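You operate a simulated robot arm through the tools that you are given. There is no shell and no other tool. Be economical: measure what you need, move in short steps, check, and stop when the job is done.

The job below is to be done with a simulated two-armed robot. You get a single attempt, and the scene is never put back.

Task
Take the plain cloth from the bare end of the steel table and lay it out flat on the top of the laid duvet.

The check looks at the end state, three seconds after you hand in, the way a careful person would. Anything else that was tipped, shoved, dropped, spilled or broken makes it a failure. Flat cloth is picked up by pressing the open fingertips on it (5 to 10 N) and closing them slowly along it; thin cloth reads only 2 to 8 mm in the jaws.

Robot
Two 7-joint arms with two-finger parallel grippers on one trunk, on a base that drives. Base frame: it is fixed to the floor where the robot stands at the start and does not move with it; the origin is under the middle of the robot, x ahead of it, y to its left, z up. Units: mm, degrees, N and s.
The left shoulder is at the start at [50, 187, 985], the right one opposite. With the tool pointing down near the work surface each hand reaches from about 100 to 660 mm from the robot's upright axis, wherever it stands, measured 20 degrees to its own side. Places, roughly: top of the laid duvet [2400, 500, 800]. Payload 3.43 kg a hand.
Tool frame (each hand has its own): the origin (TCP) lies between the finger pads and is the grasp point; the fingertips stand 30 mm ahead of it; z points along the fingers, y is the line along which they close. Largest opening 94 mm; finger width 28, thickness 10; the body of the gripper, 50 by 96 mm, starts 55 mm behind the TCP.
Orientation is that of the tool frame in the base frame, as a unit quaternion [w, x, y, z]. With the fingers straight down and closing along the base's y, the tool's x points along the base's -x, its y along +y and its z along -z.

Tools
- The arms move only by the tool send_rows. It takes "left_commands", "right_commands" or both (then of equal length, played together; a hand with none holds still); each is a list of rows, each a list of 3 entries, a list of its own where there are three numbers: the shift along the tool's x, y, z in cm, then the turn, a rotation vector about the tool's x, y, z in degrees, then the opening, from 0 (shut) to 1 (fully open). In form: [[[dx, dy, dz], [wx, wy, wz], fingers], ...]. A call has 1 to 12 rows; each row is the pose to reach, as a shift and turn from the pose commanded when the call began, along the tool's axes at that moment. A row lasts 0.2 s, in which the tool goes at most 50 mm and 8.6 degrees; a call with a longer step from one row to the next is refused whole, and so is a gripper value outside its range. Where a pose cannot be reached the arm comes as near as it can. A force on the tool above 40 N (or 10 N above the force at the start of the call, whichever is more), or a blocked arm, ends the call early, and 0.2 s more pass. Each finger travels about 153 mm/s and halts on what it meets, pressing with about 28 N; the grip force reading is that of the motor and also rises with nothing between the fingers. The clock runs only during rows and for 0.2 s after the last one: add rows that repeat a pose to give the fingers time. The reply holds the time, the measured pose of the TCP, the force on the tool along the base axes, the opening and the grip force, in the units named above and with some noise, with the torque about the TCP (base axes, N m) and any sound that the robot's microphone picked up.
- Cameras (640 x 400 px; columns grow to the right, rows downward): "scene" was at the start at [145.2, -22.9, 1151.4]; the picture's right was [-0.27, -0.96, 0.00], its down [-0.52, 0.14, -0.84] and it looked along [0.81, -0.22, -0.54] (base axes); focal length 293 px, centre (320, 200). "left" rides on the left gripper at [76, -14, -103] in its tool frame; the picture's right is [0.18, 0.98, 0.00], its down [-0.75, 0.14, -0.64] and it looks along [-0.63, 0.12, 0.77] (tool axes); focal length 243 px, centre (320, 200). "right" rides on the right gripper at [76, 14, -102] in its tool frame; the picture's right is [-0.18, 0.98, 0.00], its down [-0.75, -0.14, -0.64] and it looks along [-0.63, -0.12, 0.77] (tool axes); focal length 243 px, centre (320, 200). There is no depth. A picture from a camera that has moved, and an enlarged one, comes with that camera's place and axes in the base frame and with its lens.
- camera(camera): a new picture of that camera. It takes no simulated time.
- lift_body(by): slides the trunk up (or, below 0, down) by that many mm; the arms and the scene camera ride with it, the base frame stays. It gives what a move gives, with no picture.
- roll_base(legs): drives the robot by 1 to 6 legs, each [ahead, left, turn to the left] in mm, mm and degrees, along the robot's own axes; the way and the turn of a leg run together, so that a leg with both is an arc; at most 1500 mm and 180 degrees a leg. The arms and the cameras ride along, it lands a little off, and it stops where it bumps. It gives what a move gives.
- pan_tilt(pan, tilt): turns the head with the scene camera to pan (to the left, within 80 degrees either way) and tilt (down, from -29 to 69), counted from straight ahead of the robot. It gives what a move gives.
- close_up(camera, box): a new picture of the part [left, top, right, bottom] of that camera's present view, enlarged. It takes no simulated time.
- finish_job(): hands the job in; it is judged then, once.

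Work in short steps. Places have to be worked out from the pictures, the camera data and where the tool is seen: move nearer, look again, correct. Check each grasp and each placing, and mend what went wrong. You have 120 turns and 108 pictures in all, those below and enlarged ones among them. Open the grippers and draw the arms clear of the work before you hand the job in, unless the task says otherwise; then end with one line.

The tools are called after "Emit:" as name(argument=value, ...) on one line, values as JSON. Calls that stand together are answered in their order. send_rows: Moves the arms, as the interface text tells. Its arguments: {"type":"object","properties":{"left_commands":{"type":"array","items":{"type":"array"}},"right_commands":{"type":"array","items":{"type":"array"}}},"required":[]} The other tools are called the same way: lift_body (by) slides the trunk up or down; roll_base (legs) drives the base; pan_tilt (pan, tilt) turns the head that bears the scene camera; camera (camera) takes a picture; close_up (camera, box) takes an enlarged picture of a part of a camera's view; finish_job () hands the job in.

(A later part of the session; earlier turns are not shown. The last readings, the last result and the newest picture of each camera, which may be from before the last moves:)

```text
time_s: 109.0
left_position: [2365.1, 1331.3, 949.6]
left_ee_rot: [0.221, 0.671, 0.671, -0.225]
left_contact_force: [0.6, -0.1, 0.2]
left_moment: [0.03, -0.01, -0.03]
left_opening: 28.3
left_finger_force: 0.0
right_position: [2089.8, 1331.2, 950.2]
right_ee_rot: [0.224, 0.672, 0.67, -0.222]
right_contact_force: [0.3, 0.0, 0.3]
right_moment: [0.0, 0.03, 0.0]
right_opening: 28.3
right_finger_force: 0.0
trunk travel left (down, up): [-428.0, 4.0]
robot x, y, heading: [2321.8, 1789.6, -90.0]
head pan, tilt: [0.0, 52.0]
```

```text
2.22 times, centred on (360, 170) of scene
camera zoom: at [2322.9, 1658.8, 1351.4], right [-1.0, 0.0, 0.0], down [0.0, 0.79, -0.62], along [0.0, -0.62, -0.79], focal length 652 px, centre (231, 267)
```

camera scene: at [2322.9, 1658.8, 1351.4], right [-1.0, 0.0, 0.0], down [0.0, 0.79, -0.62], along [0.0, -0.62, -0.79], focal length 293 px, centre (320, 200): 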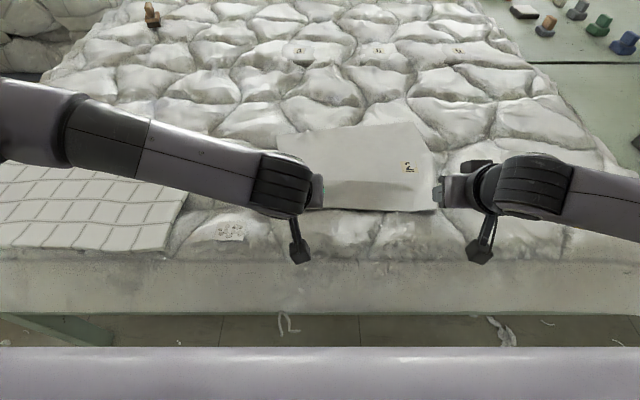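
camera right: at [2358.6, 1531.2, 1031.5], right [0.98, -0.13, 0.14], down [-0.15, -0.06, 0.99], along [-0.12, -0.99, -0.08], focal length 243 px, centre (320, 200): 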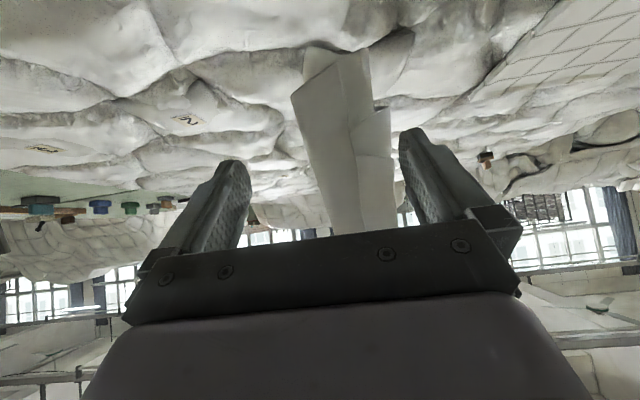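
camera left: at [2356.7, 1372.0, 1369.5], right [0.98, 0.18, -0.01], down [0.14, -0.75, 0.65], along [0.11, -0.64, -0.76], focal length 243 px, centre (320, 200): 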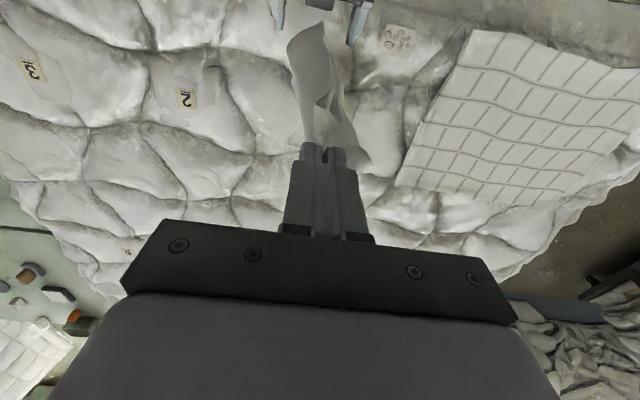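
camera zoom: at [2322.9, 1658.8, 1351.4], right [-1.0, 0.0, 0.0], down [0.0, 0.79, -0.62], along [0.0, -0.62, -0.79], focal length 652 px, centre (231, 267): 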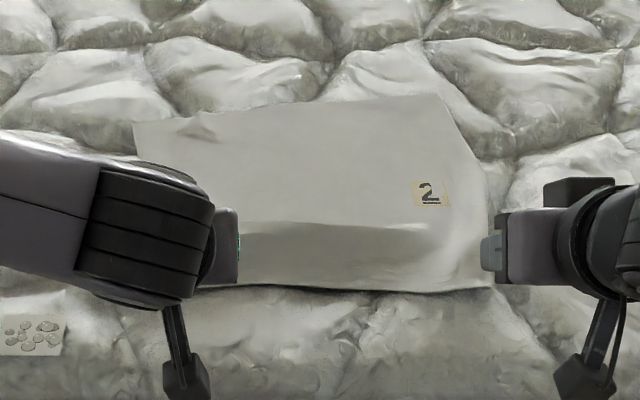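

Looks good; I clear the hands with smaller steps to see the corners.

Emit:
send_rows(left_commands=[[[0, 1, -3.5], [0, 0, 0], 0.3], [[0, 2, -7], [0, 0, 0], 0.3], [[-0.5, 4, -10], [0, 0, 0], 0.3], [[-1, 7, -13], [0, 0, 0], 0.3], [[-1.5, 10, -16], [0, 0, 0], 0.3], [[-2, 13, -19], [0, 0, 0], 0.3], [[-2, 16, -21], [0, 0, 0], 0.3], [[-2, 18, -22], [0, 0, 0], 0.3]], right_commands=[[[0, -1, -3.5], [0, 0, 0], 0.3], [[0, -2, -7], [0, 0, 0], 0.3], [[-0.5, -4, -10], [0, 0, 0], 0.3], [[-1, -7, -13], [0, 0, 0], 0.3], [[-1.5, -10, -16], [0, 0, 0], 0.3], [[-2, -13, -19], [0, 0, 0], 0.3], [[-2, -16, -21], [0, 0, 0], 0.3], [[-2, -18, -22], [0, 0, 0], 0.3]])

Emit:
camera(camera="scene")

Emit:
close_up(camera="scene", box=[240, 80, 480, 260])

```text
time_s: 110.8
left_position: [2543.2, 1428.9, 1146.0]
left_ee_rot: [0.22, 0.671, 0.672, -0.224]
left_contact_force: [-0.2, 0.9, -0.6]
left_moment: [0.01, 0.03, 0.0]
left_opening: 28.5
left_finger_force: 0.1
left hand out of reach, approached as far as the arm can: row 7, 8
right_position: [1910.6, 1448.5, 1136.8]
right_ee_rot: [0.224, 0.672, 0.67, -0.223]
right_contact_force: [-0.2, -0.9, -0.6]
right_moment: [-0.02, 0.0, -0.03]
right_opening: 28.2
right_finger_force: 0.0
trunk travel left (down, up): [-428.0, 4.0]
robot x, y, heading: [2320.7, 1792.2, -89.9]
head pan, tilt: [0.0, 52.0]
```

```text
53 pictures are left
camera scene: at [2323.3, 1659.4, 1351.4], right [-1.0, 0.0, 0.0], down [0.0, 0.79, -0.62], along [0.0, -0.62, -0.79], focal length 293 px, centre (320, 200)
```

scene: 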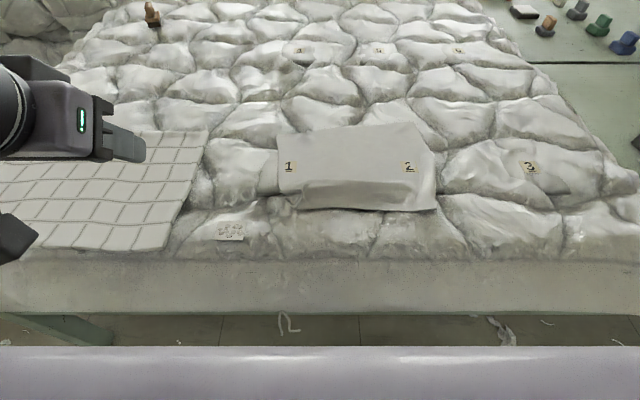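

```text
2.22 times, centred on (360, 170) of scene
camera zoom: at [2323.3, 1659.4, 1351.4], right [-1.0, 0.0, 0.0], down [0.0, 0.79, -0.62], along [0.0, -0.62, -0.79], focal length 652 px, centre (231, 267)
```

zoom: 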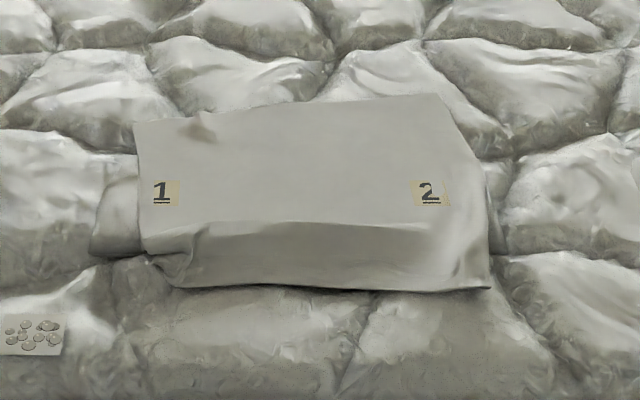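

The cloth lies out, but the near part has a ridge and the near-left corner seems tucked under. I look closer using the left hand camera from above that corner.

Emit:
send_rows(left_commands=[[[-1, -3, 3], [0, 4, 0], 0.5], [[-2, -6, 6], [0, 8, 0], 0.5], [[-3, -9, 9], [0, 12, 0], 0.5], [[-3, -11, 11], [0, 16, 0], 0.5], [[-3, -11, 11], [0, 20, 0], 0.5]])

Emit:
camera(camera="left")

Emit:
camera(camera="right")

```text
time_s: 112.0
left_position: [2432.2, 1337.5, 1075.4]
left_ee_rot: [0.1, 0.7, 0.699, -0.104]
left_contact_force: [0.1, 0.3, -0.2]
left_moment: [0.0, 0.04, -0.02]
left_opening: 46.9
left_finger_force: 0.1
right_position: [1910.1, 1448.0, 1136.9]
right_ee_rot: [0.224, 0.672, 0.67, -0.222]
right_contact_force: [-0.4, 0.9, 0.1]
right_moment: [-0.05, -0.01, 0.01]
right_opening: 28.2
right_finger_force: 0.1
trunk travel left (down, up): [-428.0, 4.0]
robot x, y, heading: [2323.1, 1788.3, -90.2]
head pan, tilt: [0.0, 52.0]
```

```text
51 pictures are left
camera left: at [2417.8, 1439.7, 1154.5], right [0.98, 0.18, -0.06], down [0.14, -0.54, 0.83], along [0.11, -0.82, -0.55], focal length 243 px, centre (320, 200)
```

left: 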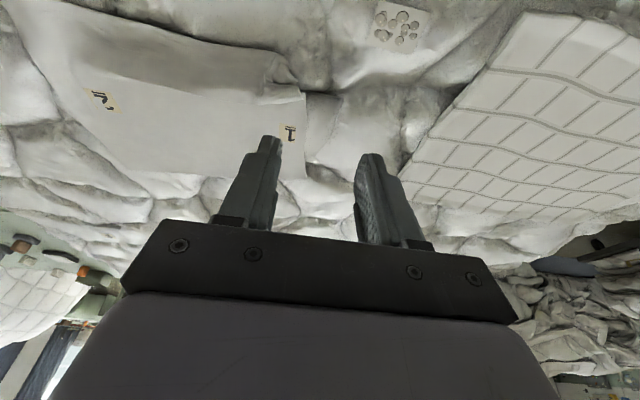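

```text
50 pictures are left
camera right: at [1923.2, 1570.8, 1173.0], right [0.98, -0.15, 0.11], down [-0.14, -0.22, 0.96], along [-0.12, -0.96, -0.24], focal length 243 px, centre (320, 200)
```

right: 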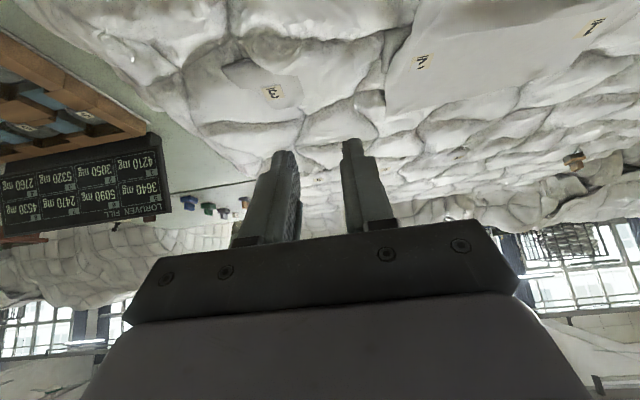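

Emit:
close_up(camera="left", box=[0, 0, 330, 210])

Emit:
close_up(camera="scene", box=[270, 150, 350, 220])

```text
1.90 times, centred on (165, 105) of left
camera zoom: at [2417.8, 1439.7, 1154.5], right [0.98, 0.18, -0.06], down [0.14, -0.54, 0.83], along [0.11, -0.82, -0.55], focal length 462 px, centre (615, 381)
```

zoom: 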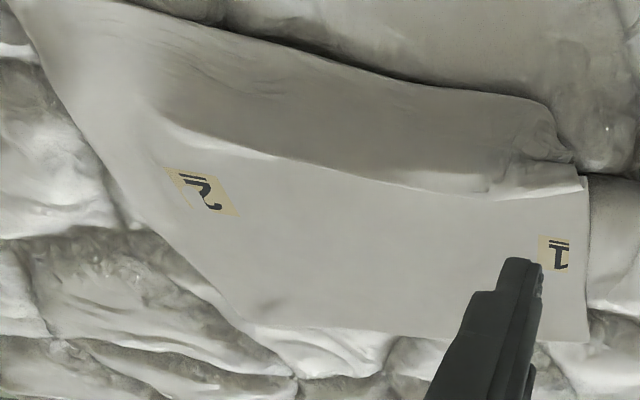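

```text
5.71 times, centred on (310, 185) of scene
camera zoom: at [2323.0, 1658.8, 1351.3], right [-1.0, 0.0, 0.0], down [0.0, 0.79, -0.62], along [0.0, -0.62, -0.79], focal length 1676 px, centre (377, 286)
```

zoom: 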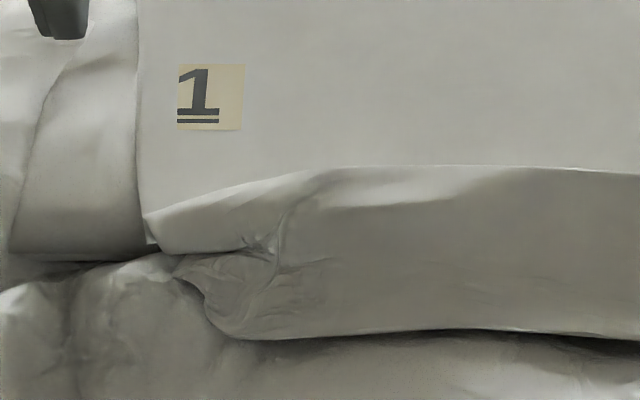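

The near-left corner is crumpled in at about (2372, 1250) and should lie near (2430, 1340). I'll pinch it there with the left hand and pull it out toward me. First to a pre-grasp just above.

Emit:
send_rows(left_commands=[[[-0.3, -1.5, 3], [0, 0, 0], 0.6], [[-0.6, -3, 6.5], [0, 0, 0], 0.6], [[-1, -4.5, 10], [0, 0, 0], 0.6], [[-1.4, -6, 13.5], [0, 0, 0], 0.6], [[-1.4, -6, 16.5], [0, 0, 0], 0.6], [[-1.4, -6, 18.8], [0, 0, 0], 0.6]])

Emit:
camera(camera="left")

Emit:
close_up(camera="scene", box=[230, 120, 390, 240])

```text
time_s: 113.4
left_position: [2372.1, 1270.1, 902.0]
left_ee_rot: [0.101, 0.699, 0.7, -0.104]
left_contact_force: [0.4, 0.3, 0.1]
left_moment: [-0.02, 0.03, 0.01]
left_opening: 56.4
left_finger_force: 0.1
right_position: [1910.1, 1447.3, 1136.3]
right_ee_rot: [0.225, 0.671, 0.671, -0.222]
right_contact_force: [0.1, -0.1, 0.2]
right_moment: [0.03, 0.01, 0.03]
right_opening: 28.2
right_finger_force: 0.1
trunk travel left (down, up): [-428.0, 4.0]
robot x, y, heading: [2322.1, 1791.3, -89.9]
head pan, tilt: [0.0, 52.0]
```

```text
47 pictures are left
camera left: at [2357.0, 1372.5, 979.2], right [0.98, 0.18, -0.06], down [0.15, -0.54, 0.83], along [0.12, -0.82, -0.55], focal length 243 px, centre (320, 200)
```

left: 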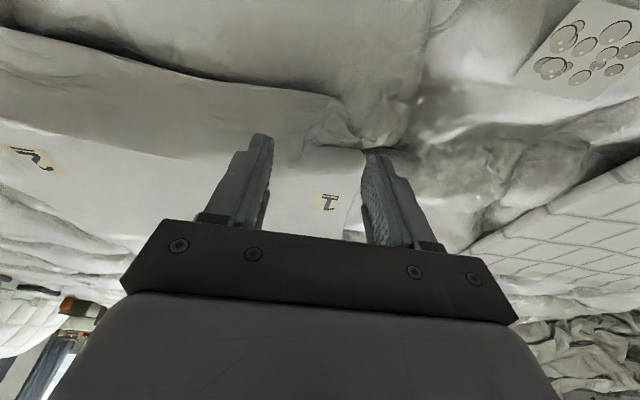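

```text
3.33 times, centred on (310, 180) of scene
camera zoom: at [2322.8, 1658.6, 1351.3], right [-1.0, 0.0, 0.0], down [0.0, 0.79, -0.62], along [0.0, -0.62, -0.79], focal length 978 px, centre (353, 267)
```

zoom: 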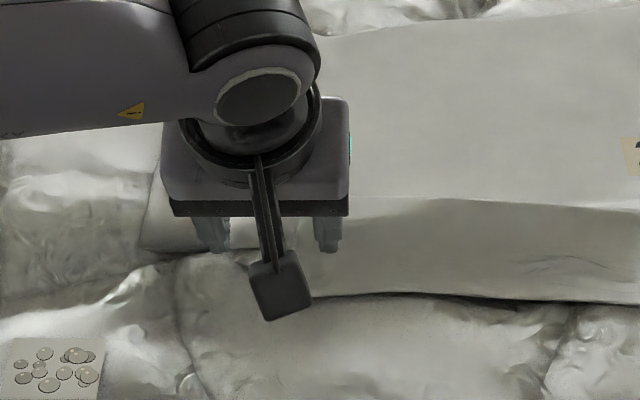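

The crumple sits at about (2383, 1263), between the fingers. I adjust by 8 mm and go down to touch.

Emit:
send_rows(left_commands=[[[0.8, 0.8, 1.2], [0, 0, 0], 0.6], [[0.8, 0.8, 2.4], [0, 0, 0], 0.6], [[0.8, 0.8, 3.2], [0, 0, 0], 0.6], [[0.8, 0.8, 3.8], [0, 0, 0], 0.6], [[0.8, 0.8, 4.2], [0, 0, 0], 0.6]])

```text
time_s: 114.6
left_position: [2379.8, 1264.9, 859.9]
left_ee_rot: [0.102, 0.699, 0.7, -0.105]
left_contact_force: [-0.3, 1.4, 4.1]
left_moment: [0.07, 0.09, -0.05]
left_opening: 56.2
left_finger_force: 0.0
right_position: [1909.5, 1448.5, 1137.1]
right_ee_rot: [0.225, 0.671, 0.671, -0.221]
right_contact_force: [-0.1, 0.0, -0.1]
right_moment: [0.01, 0.02, -0.04]
right_opening: 28.0
right_finger_force: 0.0
trunk travel left (down, up): [-428.0, 4.0]
robot x, y, heading: [2323.6, 1789.3, -90.3]
head pan, tilt: [0.0, 52.0]
```

Light contact (4 N). I press 2 mm more and close slowly.

Emit:
send_rows(left_commands=[[[0, 0, 0.2], [0, 0, 0], 0.55], [[0, 0, 0.2], [0, 0, 0], 0.48], [[0, 0, 0.2], [0, 0, 0], 0.41], [[0, 0, 0.2], [0, 0, 0], 0.34], [[0, 0, 0.2], [0, 0, 0], 0.27], [[0, 0, 0.2], [0, 0, 0], 0.2], [[0, 0, 0.2], [0, 0, 0], 0.13], [[0, 0, 0.2], [0, 0, 0], 0.06], [[0, 0, 0.2], [0, 0, 0], 0], [[0, 0, 0.2], [0, 0, 0], 0], [[0, 0, 0.2], [0, 0, 0], 0]])

Emit:
camera(camera="left")

```text
time_s: 117.0
left_position: [2379.1, 1264.0, 860.2]
left_ee_rot: [0.101, 0.699, 0.7, -0.107]
left_contact_force: [-7.8, 1.5, 20.7]
left_moment: [0.11, 0.31, 0.0]
left_opening: 3.5
left_finger_force: 27.8
right_position: [1908.0, 1449.8, 1137.1]
right_ee_rot: [0.225, 0.671, 0.67, -0.222]
right_contact_force: [0.1, 0.2, -0.1]
right_moment: [0.01, -0.02, -0.01]
right_opening: 28.2
right_finger_force: 0.0
trunk travel left (down, up): [-428.0, 4.0]
robot x, y, heading: [2325.0, 1788.9, -90.1]
head pan, tilt: [0.0, 52.0]
```

```text
45 pictures are left
camera left: at [2364.2, 1367.5, 937.0], right [0.98, 0.18, -0.06], down [0.15, -0.53, 0.83], along [0.11, -0.83, -0.55], focal length 243 px, centre (320, 200)
```

left: 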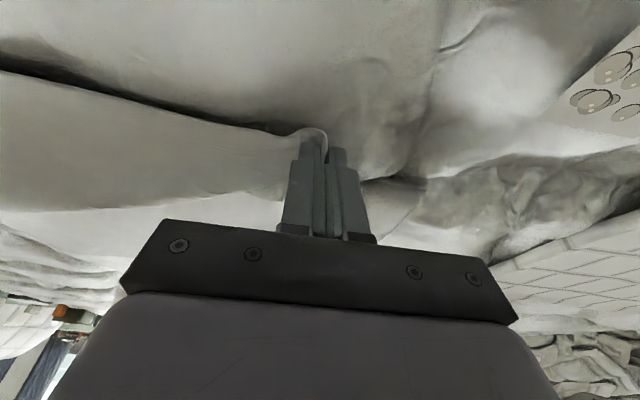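

Held (3.5 mm). I lift 8 cm and look at the shape of the corner.

Emit:
send_rows(left_commands=[[[0, 0, -1], [0, 0, 0], 0], [[0, 0, -2.5], [0, 0, 0], 0], [[0, 0.5, -4], [0, 0, 0], 0], [[0, 1, -6], [0, 0, 0], 0], [[0, 1.5, -8], [0, 0, 0], 0]])

Emit:
camera(camera="scene")

Emit:
close_up(camera="scene", box=[220, 100, 460, 250])

```text
time_s: 118.2
left_position: [2395.7, 1287.2, 932.6]
left_ee_rot: [0.1, 0.7, 0.7, -0.105]
left_contact_force: [0.1, 0.7, -0.1]
left_moment: [0.02, -0.01, 0.0]
left_opening: 3.2
left_finger_force: 28.0
right_position: [1910.5, 1449.2, 1136.5]
right_ee_rot: [0.225, 0.672, 0.67, -0.222]
right_contact_force: [0.3, -0.7, 0.3]
right_moment: [0.01, 0.02, 0.0]
right_opening: 28.2
right_finger_force: 0.0
trunk travel left (down, up): [-428.0, 4.0]
robot x, y, heading: [2322.3, 1791.2, -89.9]
head pan, tilt: [0.0, 52.0]
```

```text
44 pictures are left
camera scene: at [2323.0, 1659.0, 1351.3], right [-1.0, 0.0, 0.0], down [0.0, 0.79, -0.62], along [0.0, -0.62, -0.79], focal length 293 px, centre (320, 200)
```

scene: 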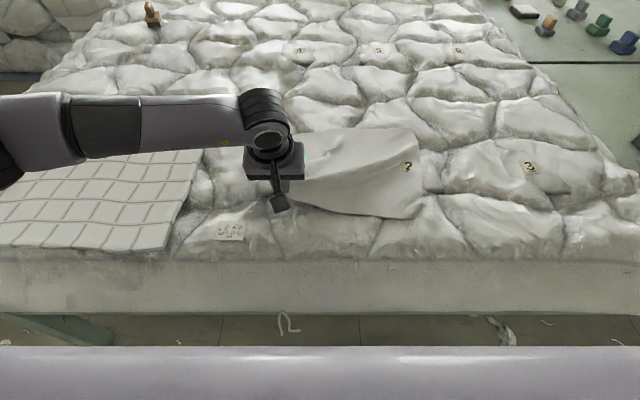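

```text
2.67 times, centred on (340, 175) of scene
camera zoom: at [2323.0, 1659.0, 1351.3], right [-1.0, 0.0, 0.0], down [0.0, 0.79, -0.62], along [0.0, -0.62, -0.79], focal length 782 px, centre (267, 267)
```

zoom: 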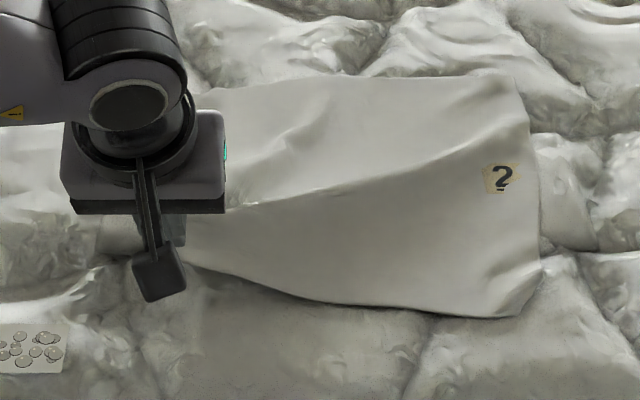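

The corner came out. Now I lower it pulling toward me and outward, to about (2418, 1325).

Emit:
send_rows(left_commands=[[[1.2, 0.5, 0.5], [0, 0, 0], 0], [[2.5, 1, 1.2], [0, 0, 0], 0], [[3.8, 1.6, 2.2], [0, 0, 0], 0], [[5, 2, 3.4], [0, 0, 0], 0], [[5.5, 2.2, 4.5], [0, 0, 0], 0], [[5.5, 2.2, 5], [0, 0, 0], 0]])

Emit:
close_up(camera="scene", box=[220, 100, 460, 250])

Emit:
camera(camera="left")

```text
time_s: 119.6
left_position: [2417.1, 1323.9, 869.2]
left_ee_rot: [0.101, 0.699, 0.7, -0.105]
left_contact_force: [-0.3, 0.1, 0.0]
left_moment: [0.0, 0.01, -0.01]
left_opening: 3.2
left_finger_force: 28.5
right_position: [1910.4, 1448.0, 1136.5]
right_ee_rot: [0.225, 0.671, 0.671, -0.222]
right_contact_force: [-0.8, 0.8, 0.0]
right_moment: [-0.02, 0.02, 0.0]
right_opening: 28.2
right_finger_force: 0.1
trunk travel left (down, up): [-428.0, 4.0]
robot x, y, heading: [2322.3, 1794.2, -90.0]
head pan, tilt: [0.0, 52.0]
```

```text
2.67 times, centred on (340, 175) of scene
camera zoom: at [2322.9, 1658.8, 1351.3], right [-1.0, 0.0, 0.0], down [0.0, 0.79, -0.62], along [0.0, -0.62, -0.79], focal length 782 px, centre (267, 267)
```

zoom: 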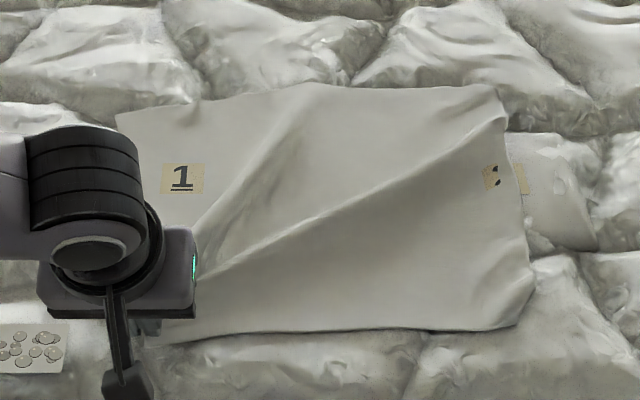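

```text
41 pictures are left
camera left: at [2402.1, 1427.1, 948.2], right [0.98, 0.18, -0.06], down [0.15, -0.54, 0.83], along [0.12, -0.82, -0.55], focal length 243 px, centre (320, 200)
```

left: 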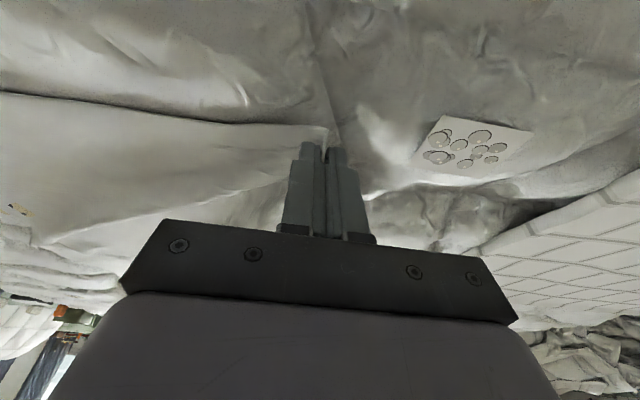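

The corner is out; diagonal tension remains. I lower to touch, easing 10 mm back, and release.

Emit:
send_rows(left_commands=[[[-0.5, -0.3, 0.6], [0, 0, 0], 0], [[-0.8, -0.5, 1.2], [0, 0, 0], 0], [[-0.8, -0.5, 1.2], [0, 0, 0], 0.15], [[-0.8, -0.5, 1.2], [0, 0, 0], 0.3], [[-0.8, -0.5, 1.2], [0, 0, 0], 0.3], [[-0.8, -0.5, 0], [0, 0, 0], 0.3], [[-0.8, -0.5, -3], [0, 0, 0], 0.3], [[-0.8, 1.5, -7], [0, 0, 0], 0.3], [[-0.8, 5, -10], [0, 0, 0], 0.3], [[-0.8, 9, -12], [0, 0, 0], 0.3], [[-0.8, 13, -14], [0, 0, 0], 0.3]])

Emit:
close_up(camera="scene", box=[220, 100, 460, 250])

```text
time_s: 122.0
left_position: [2545.5, 1357.9, 1002.8]
left_ee_rot: [0.101, 0.7, 0.699, -0.104]
left_contact_force: [0.5, -0.1, -0.5]
left_moment: [0.04, 0.02, 0.01]
left_opening: 28.3
left_finger_force: 0.1
right_position: [1910.2, 1447.9, 1137.5]
right_ee_rot: [0.224, 0.672, 0.67, -0.222]
right_contact_force: [-0.8, -0.1, 0.0]
right_moment: [-0.01, -0.04, 0.03]
right_opening: 28.5
right_finger_force: 0.0
trunk travel left (down, up): [-428.0, 4.0]
robot x, y, heading: [2324.0, 1793.6, -90.1]
head pan, tilt: [0.0, 52.0]
```

```text
2.67 times, centred on (340, 175) of scene
camera zoom: at [2323.5, 1659.3, 1351.4], right [-1.0, 0.0, 0.0], down [0.0, 0.79, -0.62], along [0.0, -0.62, -0.79], focal length 782 px, centre (267, 267)
```

zoom: 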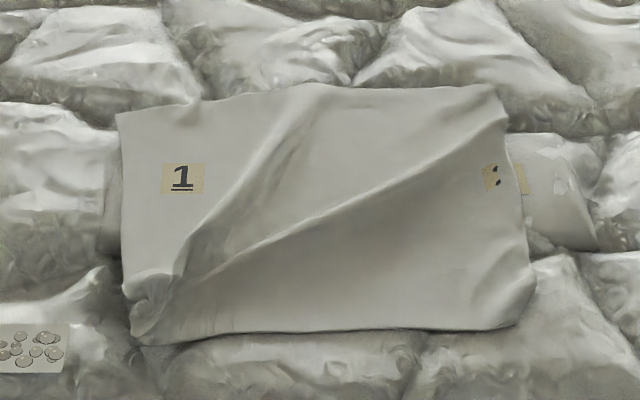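

The remaining wrinkles run from near-left to far-right, so pulling the near-right corner outward should flatten them. I bring the right hand over it (≈ (2155, 1285)).

Emit:
send_rows(right_commands=[[[0.2, 2.6, 2], [0, 2, 0], 0.5], [[0.4, 5.2, 4], [0, 4, 0], 0.5], [[0.6, 7.8, 6.5], [0, 6, 0], 0.5], [[0.8, 10.4, 9], [0, 8, 0], 0.5], [[1, 13, 11.5], [0, 10, 0], 0.5], [[1.2, 15.6, 14], [0, 12, 0], 0.5], [[1.4, 18.2, 17], [0, 14, 0], 0.5], [[1.6, 20.8, 20], [0, 16, 0], 0.5], [[1.7, 23, 23], [0, 18, 0], 0.5], [[1.7, 24.8, 26], [0, 20, 0], 0.5], [[1.7, 24.8, 28.5], [0, 20, 0], 0.5]])

Emit:
camera(camera="right")

```text
time_s: 124.4
left_position: [2546.8, 1358.9, 1004.3]
left_ee_rot: [0.101, 0.699, 0.7, -0.105]
left_contact_force: [0.1, 0.9, -0.2]
left_moment: [0.02, 0.02, 0.02]
left_opening: 28.0
left_finger_force: 0.0
right_position: [2157.2, 1288.3, 897.7]
right_ee_rot: [0.105, 0.7, 0.699, -0.102]
right_contact_force: [0.2, 0.0, 0.5]
right_moment: [-0.04, -0.01, 0.05]
right_opening: 46.9
right_finger_force: 0.0
trunk travel left (down, up): [-428.0, 4.0]
robot x, y, heading: [2323.3, 1791.7, -90.2]
head pan, tilt: [0.0, 52.0]
```

```text
39 pictures are left
camera right: at [2170.6, 1391.7, 973.9], right [0.98, -0.18, 0.06], down [-0.14, -0.54, 0.83], along [-0.12, -0.83, -0.55], focal length 243 px, centre (320, 200)
```

right: 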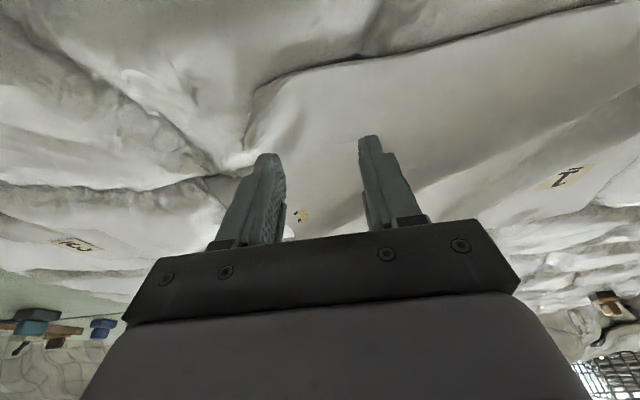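

The near edge is at y ≈ 1318 and the corner at (2125, 1312). I shift to land the tips at (2166, 1290) and lower to contact.

Emit:
send_rows(right_commands=[[[1, 0.5, 1], [0, 0, 0], 0.5], [[2.1, 0.9, 2], [0, 0, 0], 0.5], [[2.1, 0.9, 2.8], [0, 0, 0], 0.5], [[2.1, 0.9, 3.3], [0, 0, 0], 0.5], [[2.1, 0.9, 3.7], [0, 0, 0], 0.5]])

```text
time_s: 125.6
left_position: [2547.8, 1358.9, 1003.9]
left_ee_rot: [0.101, 0.699, 0.701, -0.104]
left_contact_force: [-0.1, 0.7, -0.4]
left_moment: [0.03, 0.0, 0.0]
left_opening: 28.3
left_finger_force: 0.1
right_position: [2167.6, 1301.0, 858.6]
right_ee_rot: [0.105, 0.7, 0.699, -0.102]
right_contact_force: [-1.3, 2.8, 8.0]
right_moment: [0.13, 0.15, -0.04]
right_opening: 47.5
right_finger_force: 0.2
trunk travel left (down, up): [-428.0, 4.0]
robot x, y, heading: [2321.8, 1792.4, -90.3]
head pan, tilt: [0.0, 52.0]
```

8 N contact. Close slowly with 1.5 mm more press.

Emit:
send_rows(right_commands=[[[0, 0, 0.1], [0, 0, 0], 0.45], [[0, 0, 0.12], [0, 0, 0], 0.4], [[0, 0, 0.15], [0, 0, 0], 0.35], [[0, 0, 0.15], [0, 0, 0], 0.3], [[0, 0, 0.15], [0, 0, 0], 0.25], [[0, 0, 0.15], [0, 0, 0], 0.2], [[0, 0, 0.15], [0, 0, 0], 0.15], [[0, 0, 0.15], [0, 0, 0], 0.1], [[0, 0, 0.15], [0, 0, 0], 0.05], [[0, 0, 0.15], [0, 0, 0], 0], [[0, 0, 0.15], [0, 0, 0], 0], [[0, 0, 0.15], [0, 0, 0], 0]])

Emit:
camera(camera="right")

```text
time_s: 128.2
left_position: [2546.8, 1358.7, 1004.3]
left_ee_rot: [0.102, 0.7, 0.699, -0.105]
left_contact_force: [-0.6, -0.9, 0.0]
left_moment: [-0.03, 0.0, -0.01]
left_opening: 28.1
left_finger_force: 0.0
right_position: [2167.5, 1297.9, 858.9]
right_ee_rot: [0.107, 0.7, 0.698, -0.104]
right_contact_force: [-3.8, 0.2, 23.9]
right_moment: [0.07, 0.19, -0.01]
right_opening: 7.9
right_finger_force: 27.9
trunk travel left (down, up): [-428.0, 4.0]
robot x, y, heading: [2319.0, 1787.7, -90.1]
head pan, tilt: [0.0, 52.0]
```

```text
38 pictures are left
camera right: at [2181.4, 1402.0, 934.3], right [0.98, -0.18, 0.06], down [-0.15, -0.53, 0.83], along [-0.12, -0.83, -0.55], focal length 243 px, centre (320, 200)
```

right: 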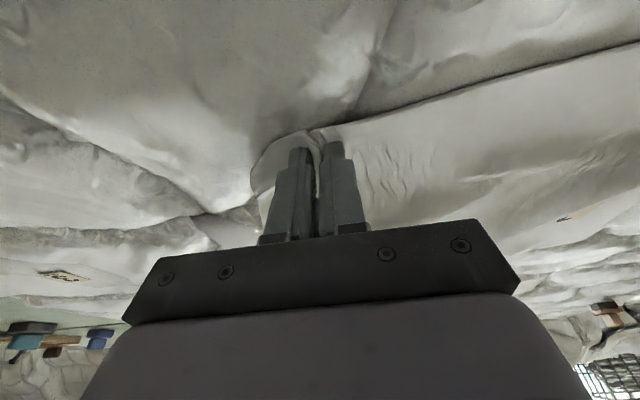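

Held (7.9 mm). I lift 3 cm and pull it outward to the right and toward me, then look while holding.

Emit:
send_rows(right_commands=[[[0, 0, -1], [0, 0, 0], 0], [[0, 0, -2.5], [0, 0, 0], 0], [[0.5, -1, -3], [0, 0, 0], 0], [[1, -2, -3], [0, 0, 0], 0], [[1.5, -3, -3], [0, 0, 0], 0], [[2, -4, -2.5], [0, 0, 0], 0], [[2, -4, -2], [0, 0, 0], 0]])

Emit:
close_up(camera="scene", box=[220, 100, 460, 250])

```text
time_s: 129.8
left_position: [2547.5, 1357.8, 1003.3]
left_ee_rot: [0.102, 0.699, 0.7, -0.104]
left_contact_force: [0.1, 0.1, -0.1]
left_moment: [-0.04, -0.01, -0.01]
left_opening: 28.3
left_finger_force: 0.1
right_position: [2126.9, 1323.1, 869.7]
right_ee_rot: [0.104, 0.7, 0.699, -0.103]
right_contact_force: [-0.1, 0.0, 0.2]
right_moment: [-0.03, 0.01, -0.02]
right_opening: 2.5
right_finger_force: 28.1
trunk travel left (down, up): [-428.0, 4.0]
robot x, y, heading: [2321.5, 1791.0, -90.0]
head pan, tilt: [0.0, 52.0]
```

```text
2.67 times, centred on (340, 175) of scene
camera zoom: at [2323.0, 1658.8, 1351.3], right [-1.0, 0.0, 0.0], down [0.0, 0.79, -0.62], along [0.0, -0.62, -0.79], focal length 782 px, centre (267, 267)
```

zoom: 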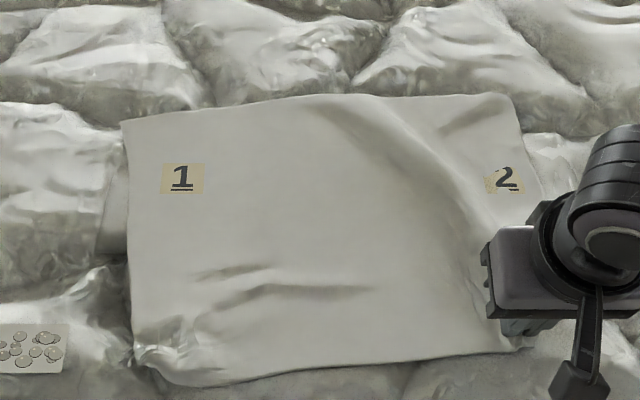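

Much flatter. I lower the last centimetre, release and draw back.

Emit:
send_rows(right_commands=[[[0, 0, 0.6], [0, 0, 0], 0], [[0, 0, 0.9], [0, 0, 0], 0.12], [[0, 0, 0.9], [0, 0, 0], 0.25], [[0, 0, 0.9], [0, 0, 0], 0.25], [[0, 0, 0], [0, 0, 0], 0.25], [[0, 0, -3], [0, 0, 0], 0.25], [[0, -1, -7], [0, 0, 0], 0.25], [[0, -4, -10], [0, 0, 0], 0.25], [[0, -8, -12], [0, 0, 0], 0.25], [[0, -12, -14], [0, 0, 0], 0.25]])

Emit:
camera(camera="scene")

Emit:
close_up(camera="scene", box=[220, 100, 460, 250])

```text
time_s: 132.0
left_position: [2546.2, 1358.7, 1005.9]
left_ee_rot: [0.101, 0.699, 0.7, -0.105]
left_contact_force: [0.3, 0.3, 0.4]
left_moment: [0.05, 0.03, 0.02]
left_opening: 28.3
left_finger_force: 0.0
right_position: [2007.5, 1367.7, 1003.2]
right_ee_rot: [0.105, 0.699, 0.7, -0.102]
right_contact_force: [-0.5, 0.1, 0.7]
right_moment: [0.0, 0.03, 0.01]
right_opening: 23.3
right_finger_force: 0.0
trunk travel left (down, up): [-428.0, 4.0]
robot x, y, heading: [2326.6, 1793.4, -89.7]
head pan, tilt: [0.0, 52.0]
```

```text
36 pictures are left
camera scene: at [2322.6, 1659.3, 1351.4], right [-1.0, 0.0, 0.0], down [0.0, 0.79, -0.62], along [0.0, -0.62, -0.79], focal length 293 px, centre (320, 200)
```

scene: 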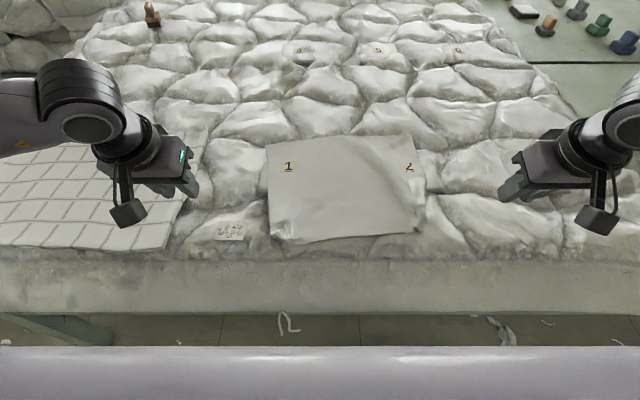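

```text
2.67 times, centred on (340, 175) of scene
camera zoom: at [2322.6, 1659.3, 1351.4], right [-1.0, 0.0, 0.0], down [0.0, 0.79, -0.62], along [0.0, -0.62, -0.79], focal length 782 px, centre (267, 267)
```

zoom: 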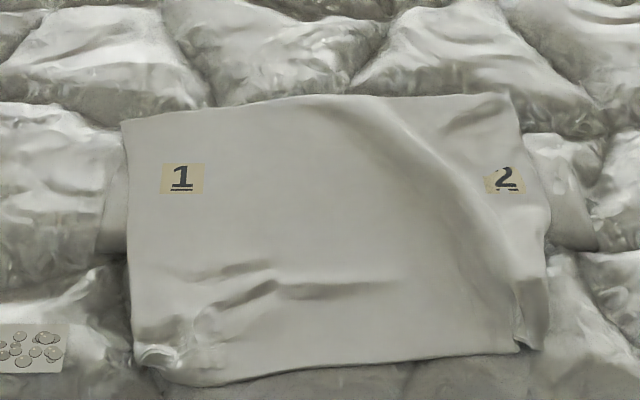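

Nearly flat: far edge ≈ 390 mm wide, sides ≈ 300 mm, near edge at y ≈ 1345 on the top. Both near corners are still a bit curled; I inspect them.

Emit:
close_up(camera="scene", box=[260, 200, 340, 250])

Emit:
close_up(camera="scene", box=[380, 180, 460, 240])

Emit:
camera(camera="left")

Emit:
camera(camera="right")

```text
8.00 times, centred on (300, 225) of scene
camera zoom: at [2322.6, 1659.3, 1351.4], right [-1.0, 0.0, 0.0], down [0.0, 0.79, -0.62], along [0.0, -0.62, -0.79], focal length 2346 px, centre (480, 0)
```

zoom: 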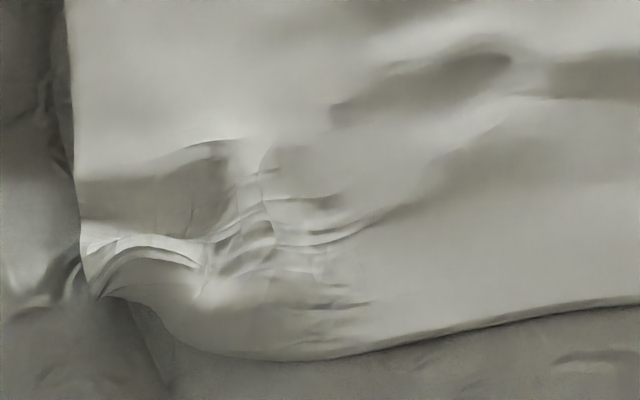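

```text
6.67 times, centred on (420, 210) of scene
camera zoom: at [2322.6, 1659.3, 1351.4], right [-1.0, 0.0, 0.0], down [0.0, 0.79, -0.62], along [0.0, -0.62, -0.79], focal length 1955 px, centre (-347, 133)
```

zoom: 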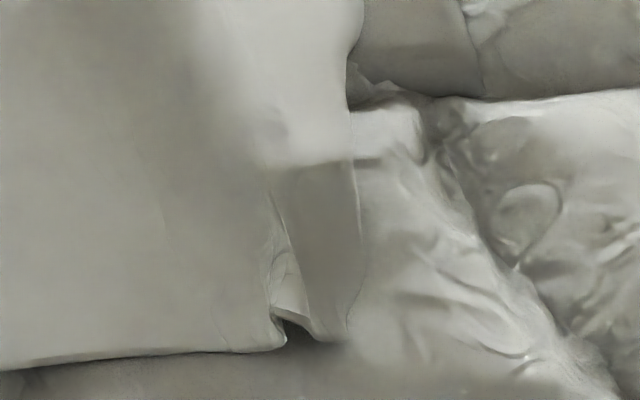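

```text
32 pictures are left
camera left: at [2531.8, 1460.8, 1082.6], right [0.98, 0.18, -0.06], down [0.15, -0.54, 0.83], along [0.12, -0.82, -0.55], focal length 243 px, centre (320, 200)
```

left: 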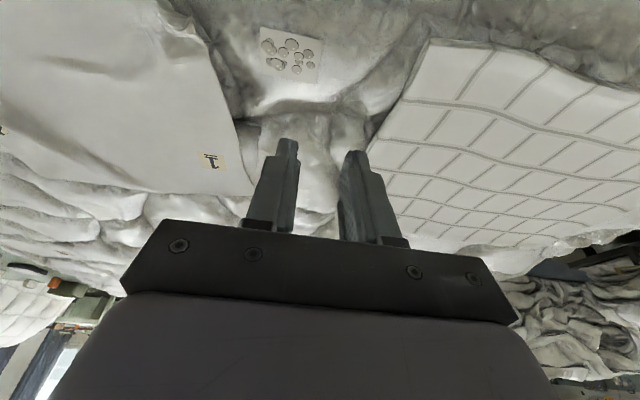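

```text
31 pictures are left
camera right: at [2020.9, 1469.1, 1079.0], right [0.98, -0.18, 0.06], down [-0.14, -0.54, 0.83], along [-0.12, -0.83, -0.55], focal length 243 px, centre (320, 200)
```

right: 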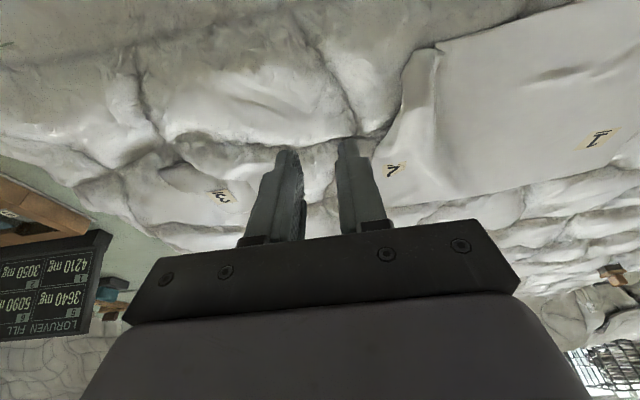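

The right near corner has a small pleat, the left one a small curl. I press closed fingertips on the right flap (≈ (2106, 1305)) and will drag it outward.

Emit:
send_rows(right_commands=[[[0, 3, 1.5], [0, 0, 0], 0.1], [[-0.2, 6, 3.5], [0, 0, 0], 0], [[-0.5, 9, 6], [0, 0, 0], 0], [[-0.9, 10, 9], [0, 0, 0], 0], [[-0.9, 10, 12], [0, 0, 0], 0], [[-0.9, 10, 13.5], [0, 0, 0], 0], [[-0.9, 10, 14.5], [0, 0, 0], 0], [[-0.9, 10, 15.2], [0, 0, 0], 0]])

```text
time_s: 133.8
left_position: [2547.3, 1358.7, 1004.9]
left_ee_rot: [0.101, 0.699, 0.7, -0.105]
left_contact_force: [-0.3, 0.0, 0.4]
left_moment: [0.04, -0.01, 0.02]
left_opening: 28.1
left_finger_force: 0.0
right_position: [2110.7, 1312.3, 860.5]
right_ee_rot: [0.104, 0.7, 0.699, -0.102]
right_contact_force: [0.1, -0.5, 2.1]
right_moment: [0.02, -0.01, -0.03]
right_opening: 0.0
right_finger_force: 27.7
trunk travel left (down, up): [-428.0, 4.0]
robot x, y, heading: [2323.5, 1791.3, -90.0]
head pan, tilt: [0.0, 52.0]
```

Contact. I press ~2 mm more and drag 35 mm outward, then lift off.

Emit:
send_rows(right_commands=[[[0, 0, 0.2], [0, 0, 0], 0], [[0, -0.7, 0.25], [0, 0, 0], 0], [[0.1, -1.4, 0.25], [0, 0, 0], 0], [[0.2, -2.1, 0.25], [0, 0, 0], 0], [[0.3, -2.8, 0.25], [0, 0, 0], 0], [[0.4, -3.5, 0.25], [0, 0, 0], 0], [[0.4, -3.8, 0.25], [0, 0, 0], 0], [[0.4, -3.8, -1], [0, 0, 0], 0], [[0.4, -3.8, -4], [0, 0, 0], 0], [[0.4, -7, -7], [0, 0, 0], 0], [[0.4, -11, -9], [0, 0, 0], 0]])

Emit:
close_up(camera="scene", box=[220, 100, 460, 250])

```text
time_s: 136.2
left_position: [2546.2, 1357.6, 1004.1]
left_ee_rot: [0.102, 0.699, 0.701, -0.104]
left_contact_force: [-0.3, -0.6, 0.0]
left_moment: [-0.01, -0.02, -0.02]
left_opening: 28.1
left_finger_force: 0.0
right_position: [1996.3, 1342.2, 947.8]
right_ee_rot: [0.106, 0.699, 0.7, -0.102]
right_contact_force: [0.5, 0.1, 0.0]
right_moment: [0.02, 0.0, 0.0]
right_opening: 0.0
right_finger_force: 28.2
trunk travel left (down, up): [-428.0, 4.0]
robot x, y, heading: [2324.1, 1792.0, -90.2]
head pan, tilt: [0.0, 52.0]
```

```text
2.67 times, centred on (340, 175) of scene
camera zoom: at [2322.6, 1659.2, 1351.3], right [-1.0, 0.0, 0.0], down [0.0, 0.79, -0.62], along [0.0, -0.62, -0.79], focal length 782 px, centre (267, 267)
```

zoom: 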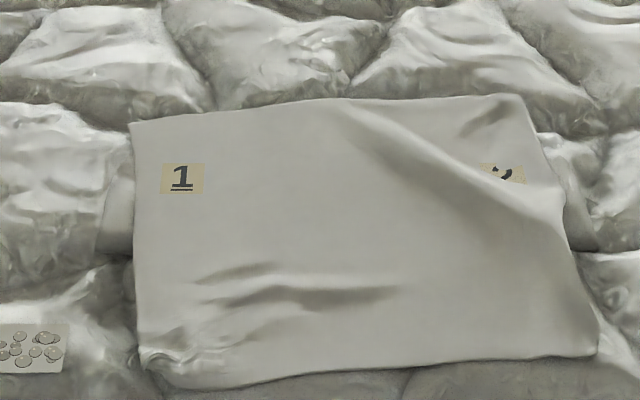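

Very good on the right. Now the same at the near-left: press at about (2405, 1325) and drag outward.

Emit:
send_rows(left_commands=[[[0, -3.5, 1], [0, 0, 0], 0.1], [[0.5, -7, 2.5], [0, 0, 0], 0], [[1, -10.5, 5], [0, 0, 0], 0], [[1.5, -14, 8], [0, 0, 0], 0], [[1.7, -14, 11], [0, 0, 0], 0], [[1.7, -14, 13], [0, 0, 0], 0], [[1.7, -14, 14], [0, 0, 0], 0], [[1.7, -14, 14.6], [0, 0, 0], 0]])

Emit:
camera(camera="left")

```text
time_s: 138.0
left_position: [2408.0, 1333.2, 860.8]
left_ee_rot: [0.102, 0.699, 0.7, -0.105]
left_contact_force: [-0.7, 0.3, 0.1]
left_moment: [0.03, 0.03, -0.02]
left_opening: 0.0
left_finger_force: 28.2
right_position: [1996.1, 1341.4, 946.6]
right_ee_rot: [0.105, 0.7, 0.699, -0.102]
right_contact_force: [-0.3, 0.0, -0.2]
right_moment: [0.02, 0.01, -0.02]
right_opening: 0.0
right_finger_force: 28.2
trunk travel left (down, up): [-428.0, 4.0]
robot x, y, heading: [2321.5, 1791.6, -90.2]
head pan, tilt: [0.0, 52.0]
```

```text
29 pictures are left
camera left: at [2392.5, 1434.7, 938.8], right [0.98, 0.18, -0.06], down [0.14, -0.54, 0.83], along [0.12, -0.82, -0.55], focal length 243 px, centre (320, 200)
```

left: 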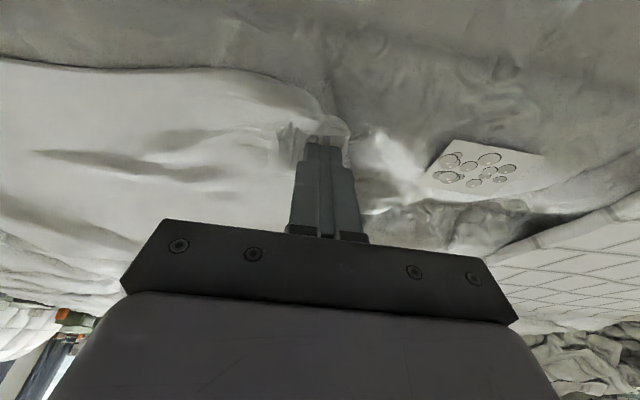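

The tips are right over the curl, not yet in contact. I lower step by step.

Emit:
send_rows(left_commands=[[[0, 0, 0.2], [0, 0, 0], 0], [[0, 0, 0.4], [0, 0, 0], 0], [[0, 0, 0.5], [0, 0, 0], 0]])

```text
time_s: 138.8
left_position: [2405.6, 1332.0, 859.6]
left_ee_rot: [0.103, 0.699, 0.699, -0.107]
left_contact_force: [6.3, 7.6, 27.0]
left_moment: [0.4, -0.23, -0.01]
left_opening: 0.0
left_finger_force: 27.8
right_position: [1997.1, 1341.8, 948.0]
right_ee_rot: [0.106, 0.7, 0.698, -0.104]
right_contact_force: [0.0, -0.6, 0.1]
right_moment: [0.01, 0.0, -0.02]
right_opening: 0.0
right_finger_force: 27.9
trunk travel left (down, up): [-428.0, 4.0]
robot x, y, heading: [2324.3, 1789.1, -90.0]
head pan, tilt: [0.0, 52.0]
```

Too firm at 27 N; I ease to ~12 N and drag 30 mm outward and 12 mm toward me, then lift away.

Emit:
send_rows(left_commands=[[[0, 0, -0.35], [0, 0, 0], 0], [[0.2, 0.6, -0.35], [0, 0, 0], 0], [[0.4, 1.2, -0.35], [0, 0, 0], 0], [[0.6, 1.8, -0.35], [0, 0, 0], 0], [[0.9, 2.5, -0.35], [0, 0, 0], 0], [[1.2, 3.2, -0.35], [0, 0, 0], 0], [[1.2, 3.2, -1.5], [0, 0, 0], 0], [[1.2, 3.2, -4.5], [0, 0, 0], 0], [[1.2, 6, -8], [0, 0, 0], 0], [[1.2, 10, -10], [0, 0, 0], 0], [[1.2, 14, -12], [0, 0, 0], 0]])

Emit:
close_up(camera="scene", box=[220, 100, 460, 250])

```text
time_s: 141.2
left_position: [2550.3, 1376.8, 968.7]
left_ee_rot: [0.1, 0.7, 0.699, -0.105]
left_contact_force: [0.5, 0.8, -0.3]
left_moment: [0.02, 0.01, -0.04]
left_opening: 0.0
left_finger_force: 27.9
right_position: [1996.1, 1341.4, 948.4]
right_ee_rot: [0.104, 0.7, 0.699, -0.102]
right_contact_force: [-0.2, 0.2, 0.0]
right_moment: [0.01, 0.01, 0.01]
right_opening: 0.0
right_finger_force: 28.2
trunk travel left (down, up): [-428.0, 4.0]
robot x, y, heading: [2320.8, 1790.7, -89.7]
head pan, tilt: [0.0, 52.0]
```

```text
2.67 times, centred on (340, 175) of scene
camera zoom: at [2323.4, 1659.3, 1351.4], right [-1.0, 0.0, 0.0], down [0.0, 0.79, -0.62], along [0.0, -0.62, -0.79], focal length 782 px, centre (267, 267)
```

zoom: 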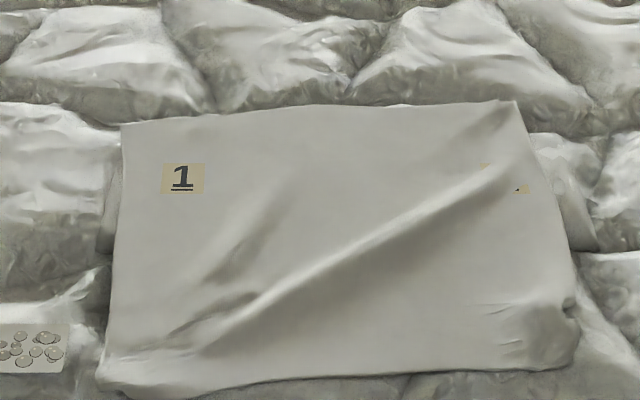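

The left corner is out; the right one slid in slightly. I'll press both near corners at once and pull them apart. First come down close to both.

Emit:
send_rows(left_commands=[[[0, -3, 1], [0, 0, 0], 0], [[-0.2, -6, 2], [0, 0, 0], 0], [[-0.4, -9, 3.5], [0, 0, 0], 0], [[-0.8, -12.5, 5.5], [0, 0, 0], 0], [[-0.8, -12.5, 8], [0, 0, 0], 0], [[-0.8, -12.5, 10], [0, 0, 0], 0], [[-0.8, -12.5, 11.3], [0, 0, 0], 0]], right_commands=[[[0, 3, 0], [0, 0, 0], 0], [[0, 6, 1], [0, 0, 0], 0], [[0, 9, 2.5], [0, 0, 0], 0], [[0, 12.4, 4.5], [0, 0, 0], 0], [[0, 12.4, 6.5], [0, 0, 0], 0], [[0, 12.4, 8], [0, 0, 0], 0], [[0, 12.4, 8.8], [0, 0, 0], 0]])

Emit:
send_rows(left_commands=[[[0, 0, 0.2], [0, 0, 0], 0], [[0, 0, 0.4], [0, 0, 0], 0]], right_commands=[[[0, 0, 0.2], [0, 0, 0], 0], [[0, 0, 0.4], [0, 0, 0], 0]])

```text
time_s: 142.8
left_position: [2420.7, 1335.5, 859.2]
left_ee_rot: [0.1, 0.699, 0.7, -0.105]
left_contact_force: [-0.2, -0.3, 0.1]
left_moment: [0.0, 0.02, -0.01]
left_opening: 0.2
left_finger_force: 27.8
right_position: [2122.5, 1316.6, 860.5]
right_ee_rot: [0.104, 0.7, 0.699, -0.103]
right_contact_force: [0.2, -0.6, -0.4]
right_moment: [-0.01, 0.0, 0.04]
right_opening: 0.2
right_finger_force: 27.9
trunk travel left (down, up): [-428.0, 4.0]
robot x, y, heading: [2323.4, 1792.0, -90.1]
head pan, tilt: [0.0, 52.0]
```

```text
time_s: 143.4
left_position: [2420.7, 1336.9, 859.2]
left_ee_rot: [0.102, 0.699, 0.7, -0.107]
left_contact_force: [0.1, 4.1, 12.5]
left_moment: [0.23, -0.02, -0.01]
left_opening: 0.0
left_finger_force: 27.9
right_position: [2122.1, 1316.6, 859.8]
right_ee_rot: [0.106, 0.7, 0.699, -0.102]
right_contact_force: [-0.1, 0.5, 1.0]
right_moment: [-0.01, 0.0, 0.0]
right_opening: 0.1
right_finger_force: 28.3
trunk travel left (down, up): [-428.0, 4.0]
robot x, y, heading: [2323.7, 1789.2, -89.9]
head pan, tilt: [0.0, 52.0]
```

Left presses 12 N, right just touches. I press the right to ~10 N, drag it 40 mm outward with the left held as an anchor (plus 5 mm), then lift both straight up.

Emit:
send_rows(left_commands=[[[0, 0, 0], [0, 0, 0], 0], [[0, 0.1, 0], [0, 0, 0], 0], [[0, 0.2, 0], [0, 0, 0], 0], [[0, 0.3, 0], [0, 0, 0], 0], [[0, 0.4, 0], [0, 0, 0], 0], [[0, 0.5, 0], [0, 0, 0], 0], [[0, 0.5, 0], [0, 0, 0], 0], [[0, 0.5, -2], [0, 0, 0], 0], [[0, 0.5, -5], [0, 0, 0], 0], [[0, 3, -9], [0, 0, 0], 0], [[0, 7, -11], [0, 0, 0], 0], [[0, 11, -13], [0, 0, 0], 0]], right_commands=[[[0, 0, 0.3], [0, 0, 0], 0], [[0, -0.8, 0.3], [0, 0, 0], 0], [[0, -1.6, 0.35], [0, 0, 0], 0], [[0, -2.4, 0.35], [0, 0, 0], 0], [[0, -3.2, 0.35], [0, 0, 0], 0], [[0, -4, 0.35], [0, 0, 0], 0], [[0, -4, 0.3], [0, 0, 0], 0], [[0, -4, -2], [0, 0, 0], 0], [[0, -4, -5], [0, 0, 0], 0], [[0, -7, -9], [0, 0, 0], 0], [[0, -11, -11], [0, 0, 0], 0], [[0, -15, -13], [0, 0, 0], 0]])

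Emit:
close_up(camera="scene", box=[220, 100, 460, 250])

```text
time_s: 146.0
left_position: [2531.7, 1374.1, 980.9]
left_ee_rot: [0.102, 0.7, 0.699, -0.105]
left_contact_force: [0.1, -0.8, -0.8]
left_moment: [-0.04, 0.0, 0.02]
left_opening: 0.1
left_finger_force: 27.9
right_position: [1971.9, 1350.4, 980.8]
right_ee_rot: [0.105, 0.7, 0.699, -0.102]
right_contact_force: [0.2, -0.3, 0.1]
right_moment: [-0.02, 0.0, -0.03]
right_opening: 0.1
right_finger_force: 28.1
trunk travel left (down, up): [-428.0, 4.0]
robot x, y, heading: [2319.0, 1791.8, -90.0]
head pan, tilt: [0.0, 52.0]
```

```text
2.67 times, centred on (340, 175) of scene
camera zoom: at [2323.2, 1659.8, 1351.4], right [-1.0, 0.0, 0.0], down [0.0, 0.79, -0.62], along [0.0, -0.62, -0.79], focal length 782 px, centre (267, 267)
```

zoom: 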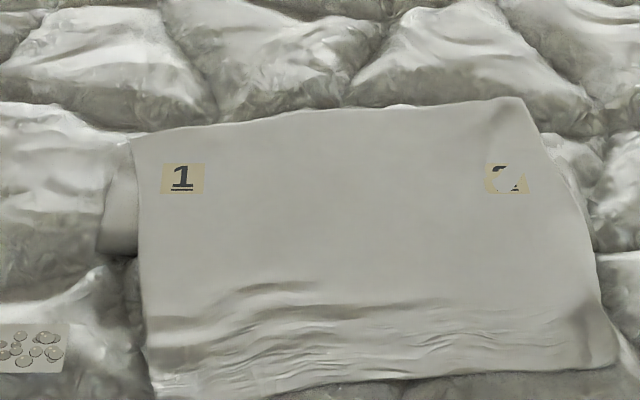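

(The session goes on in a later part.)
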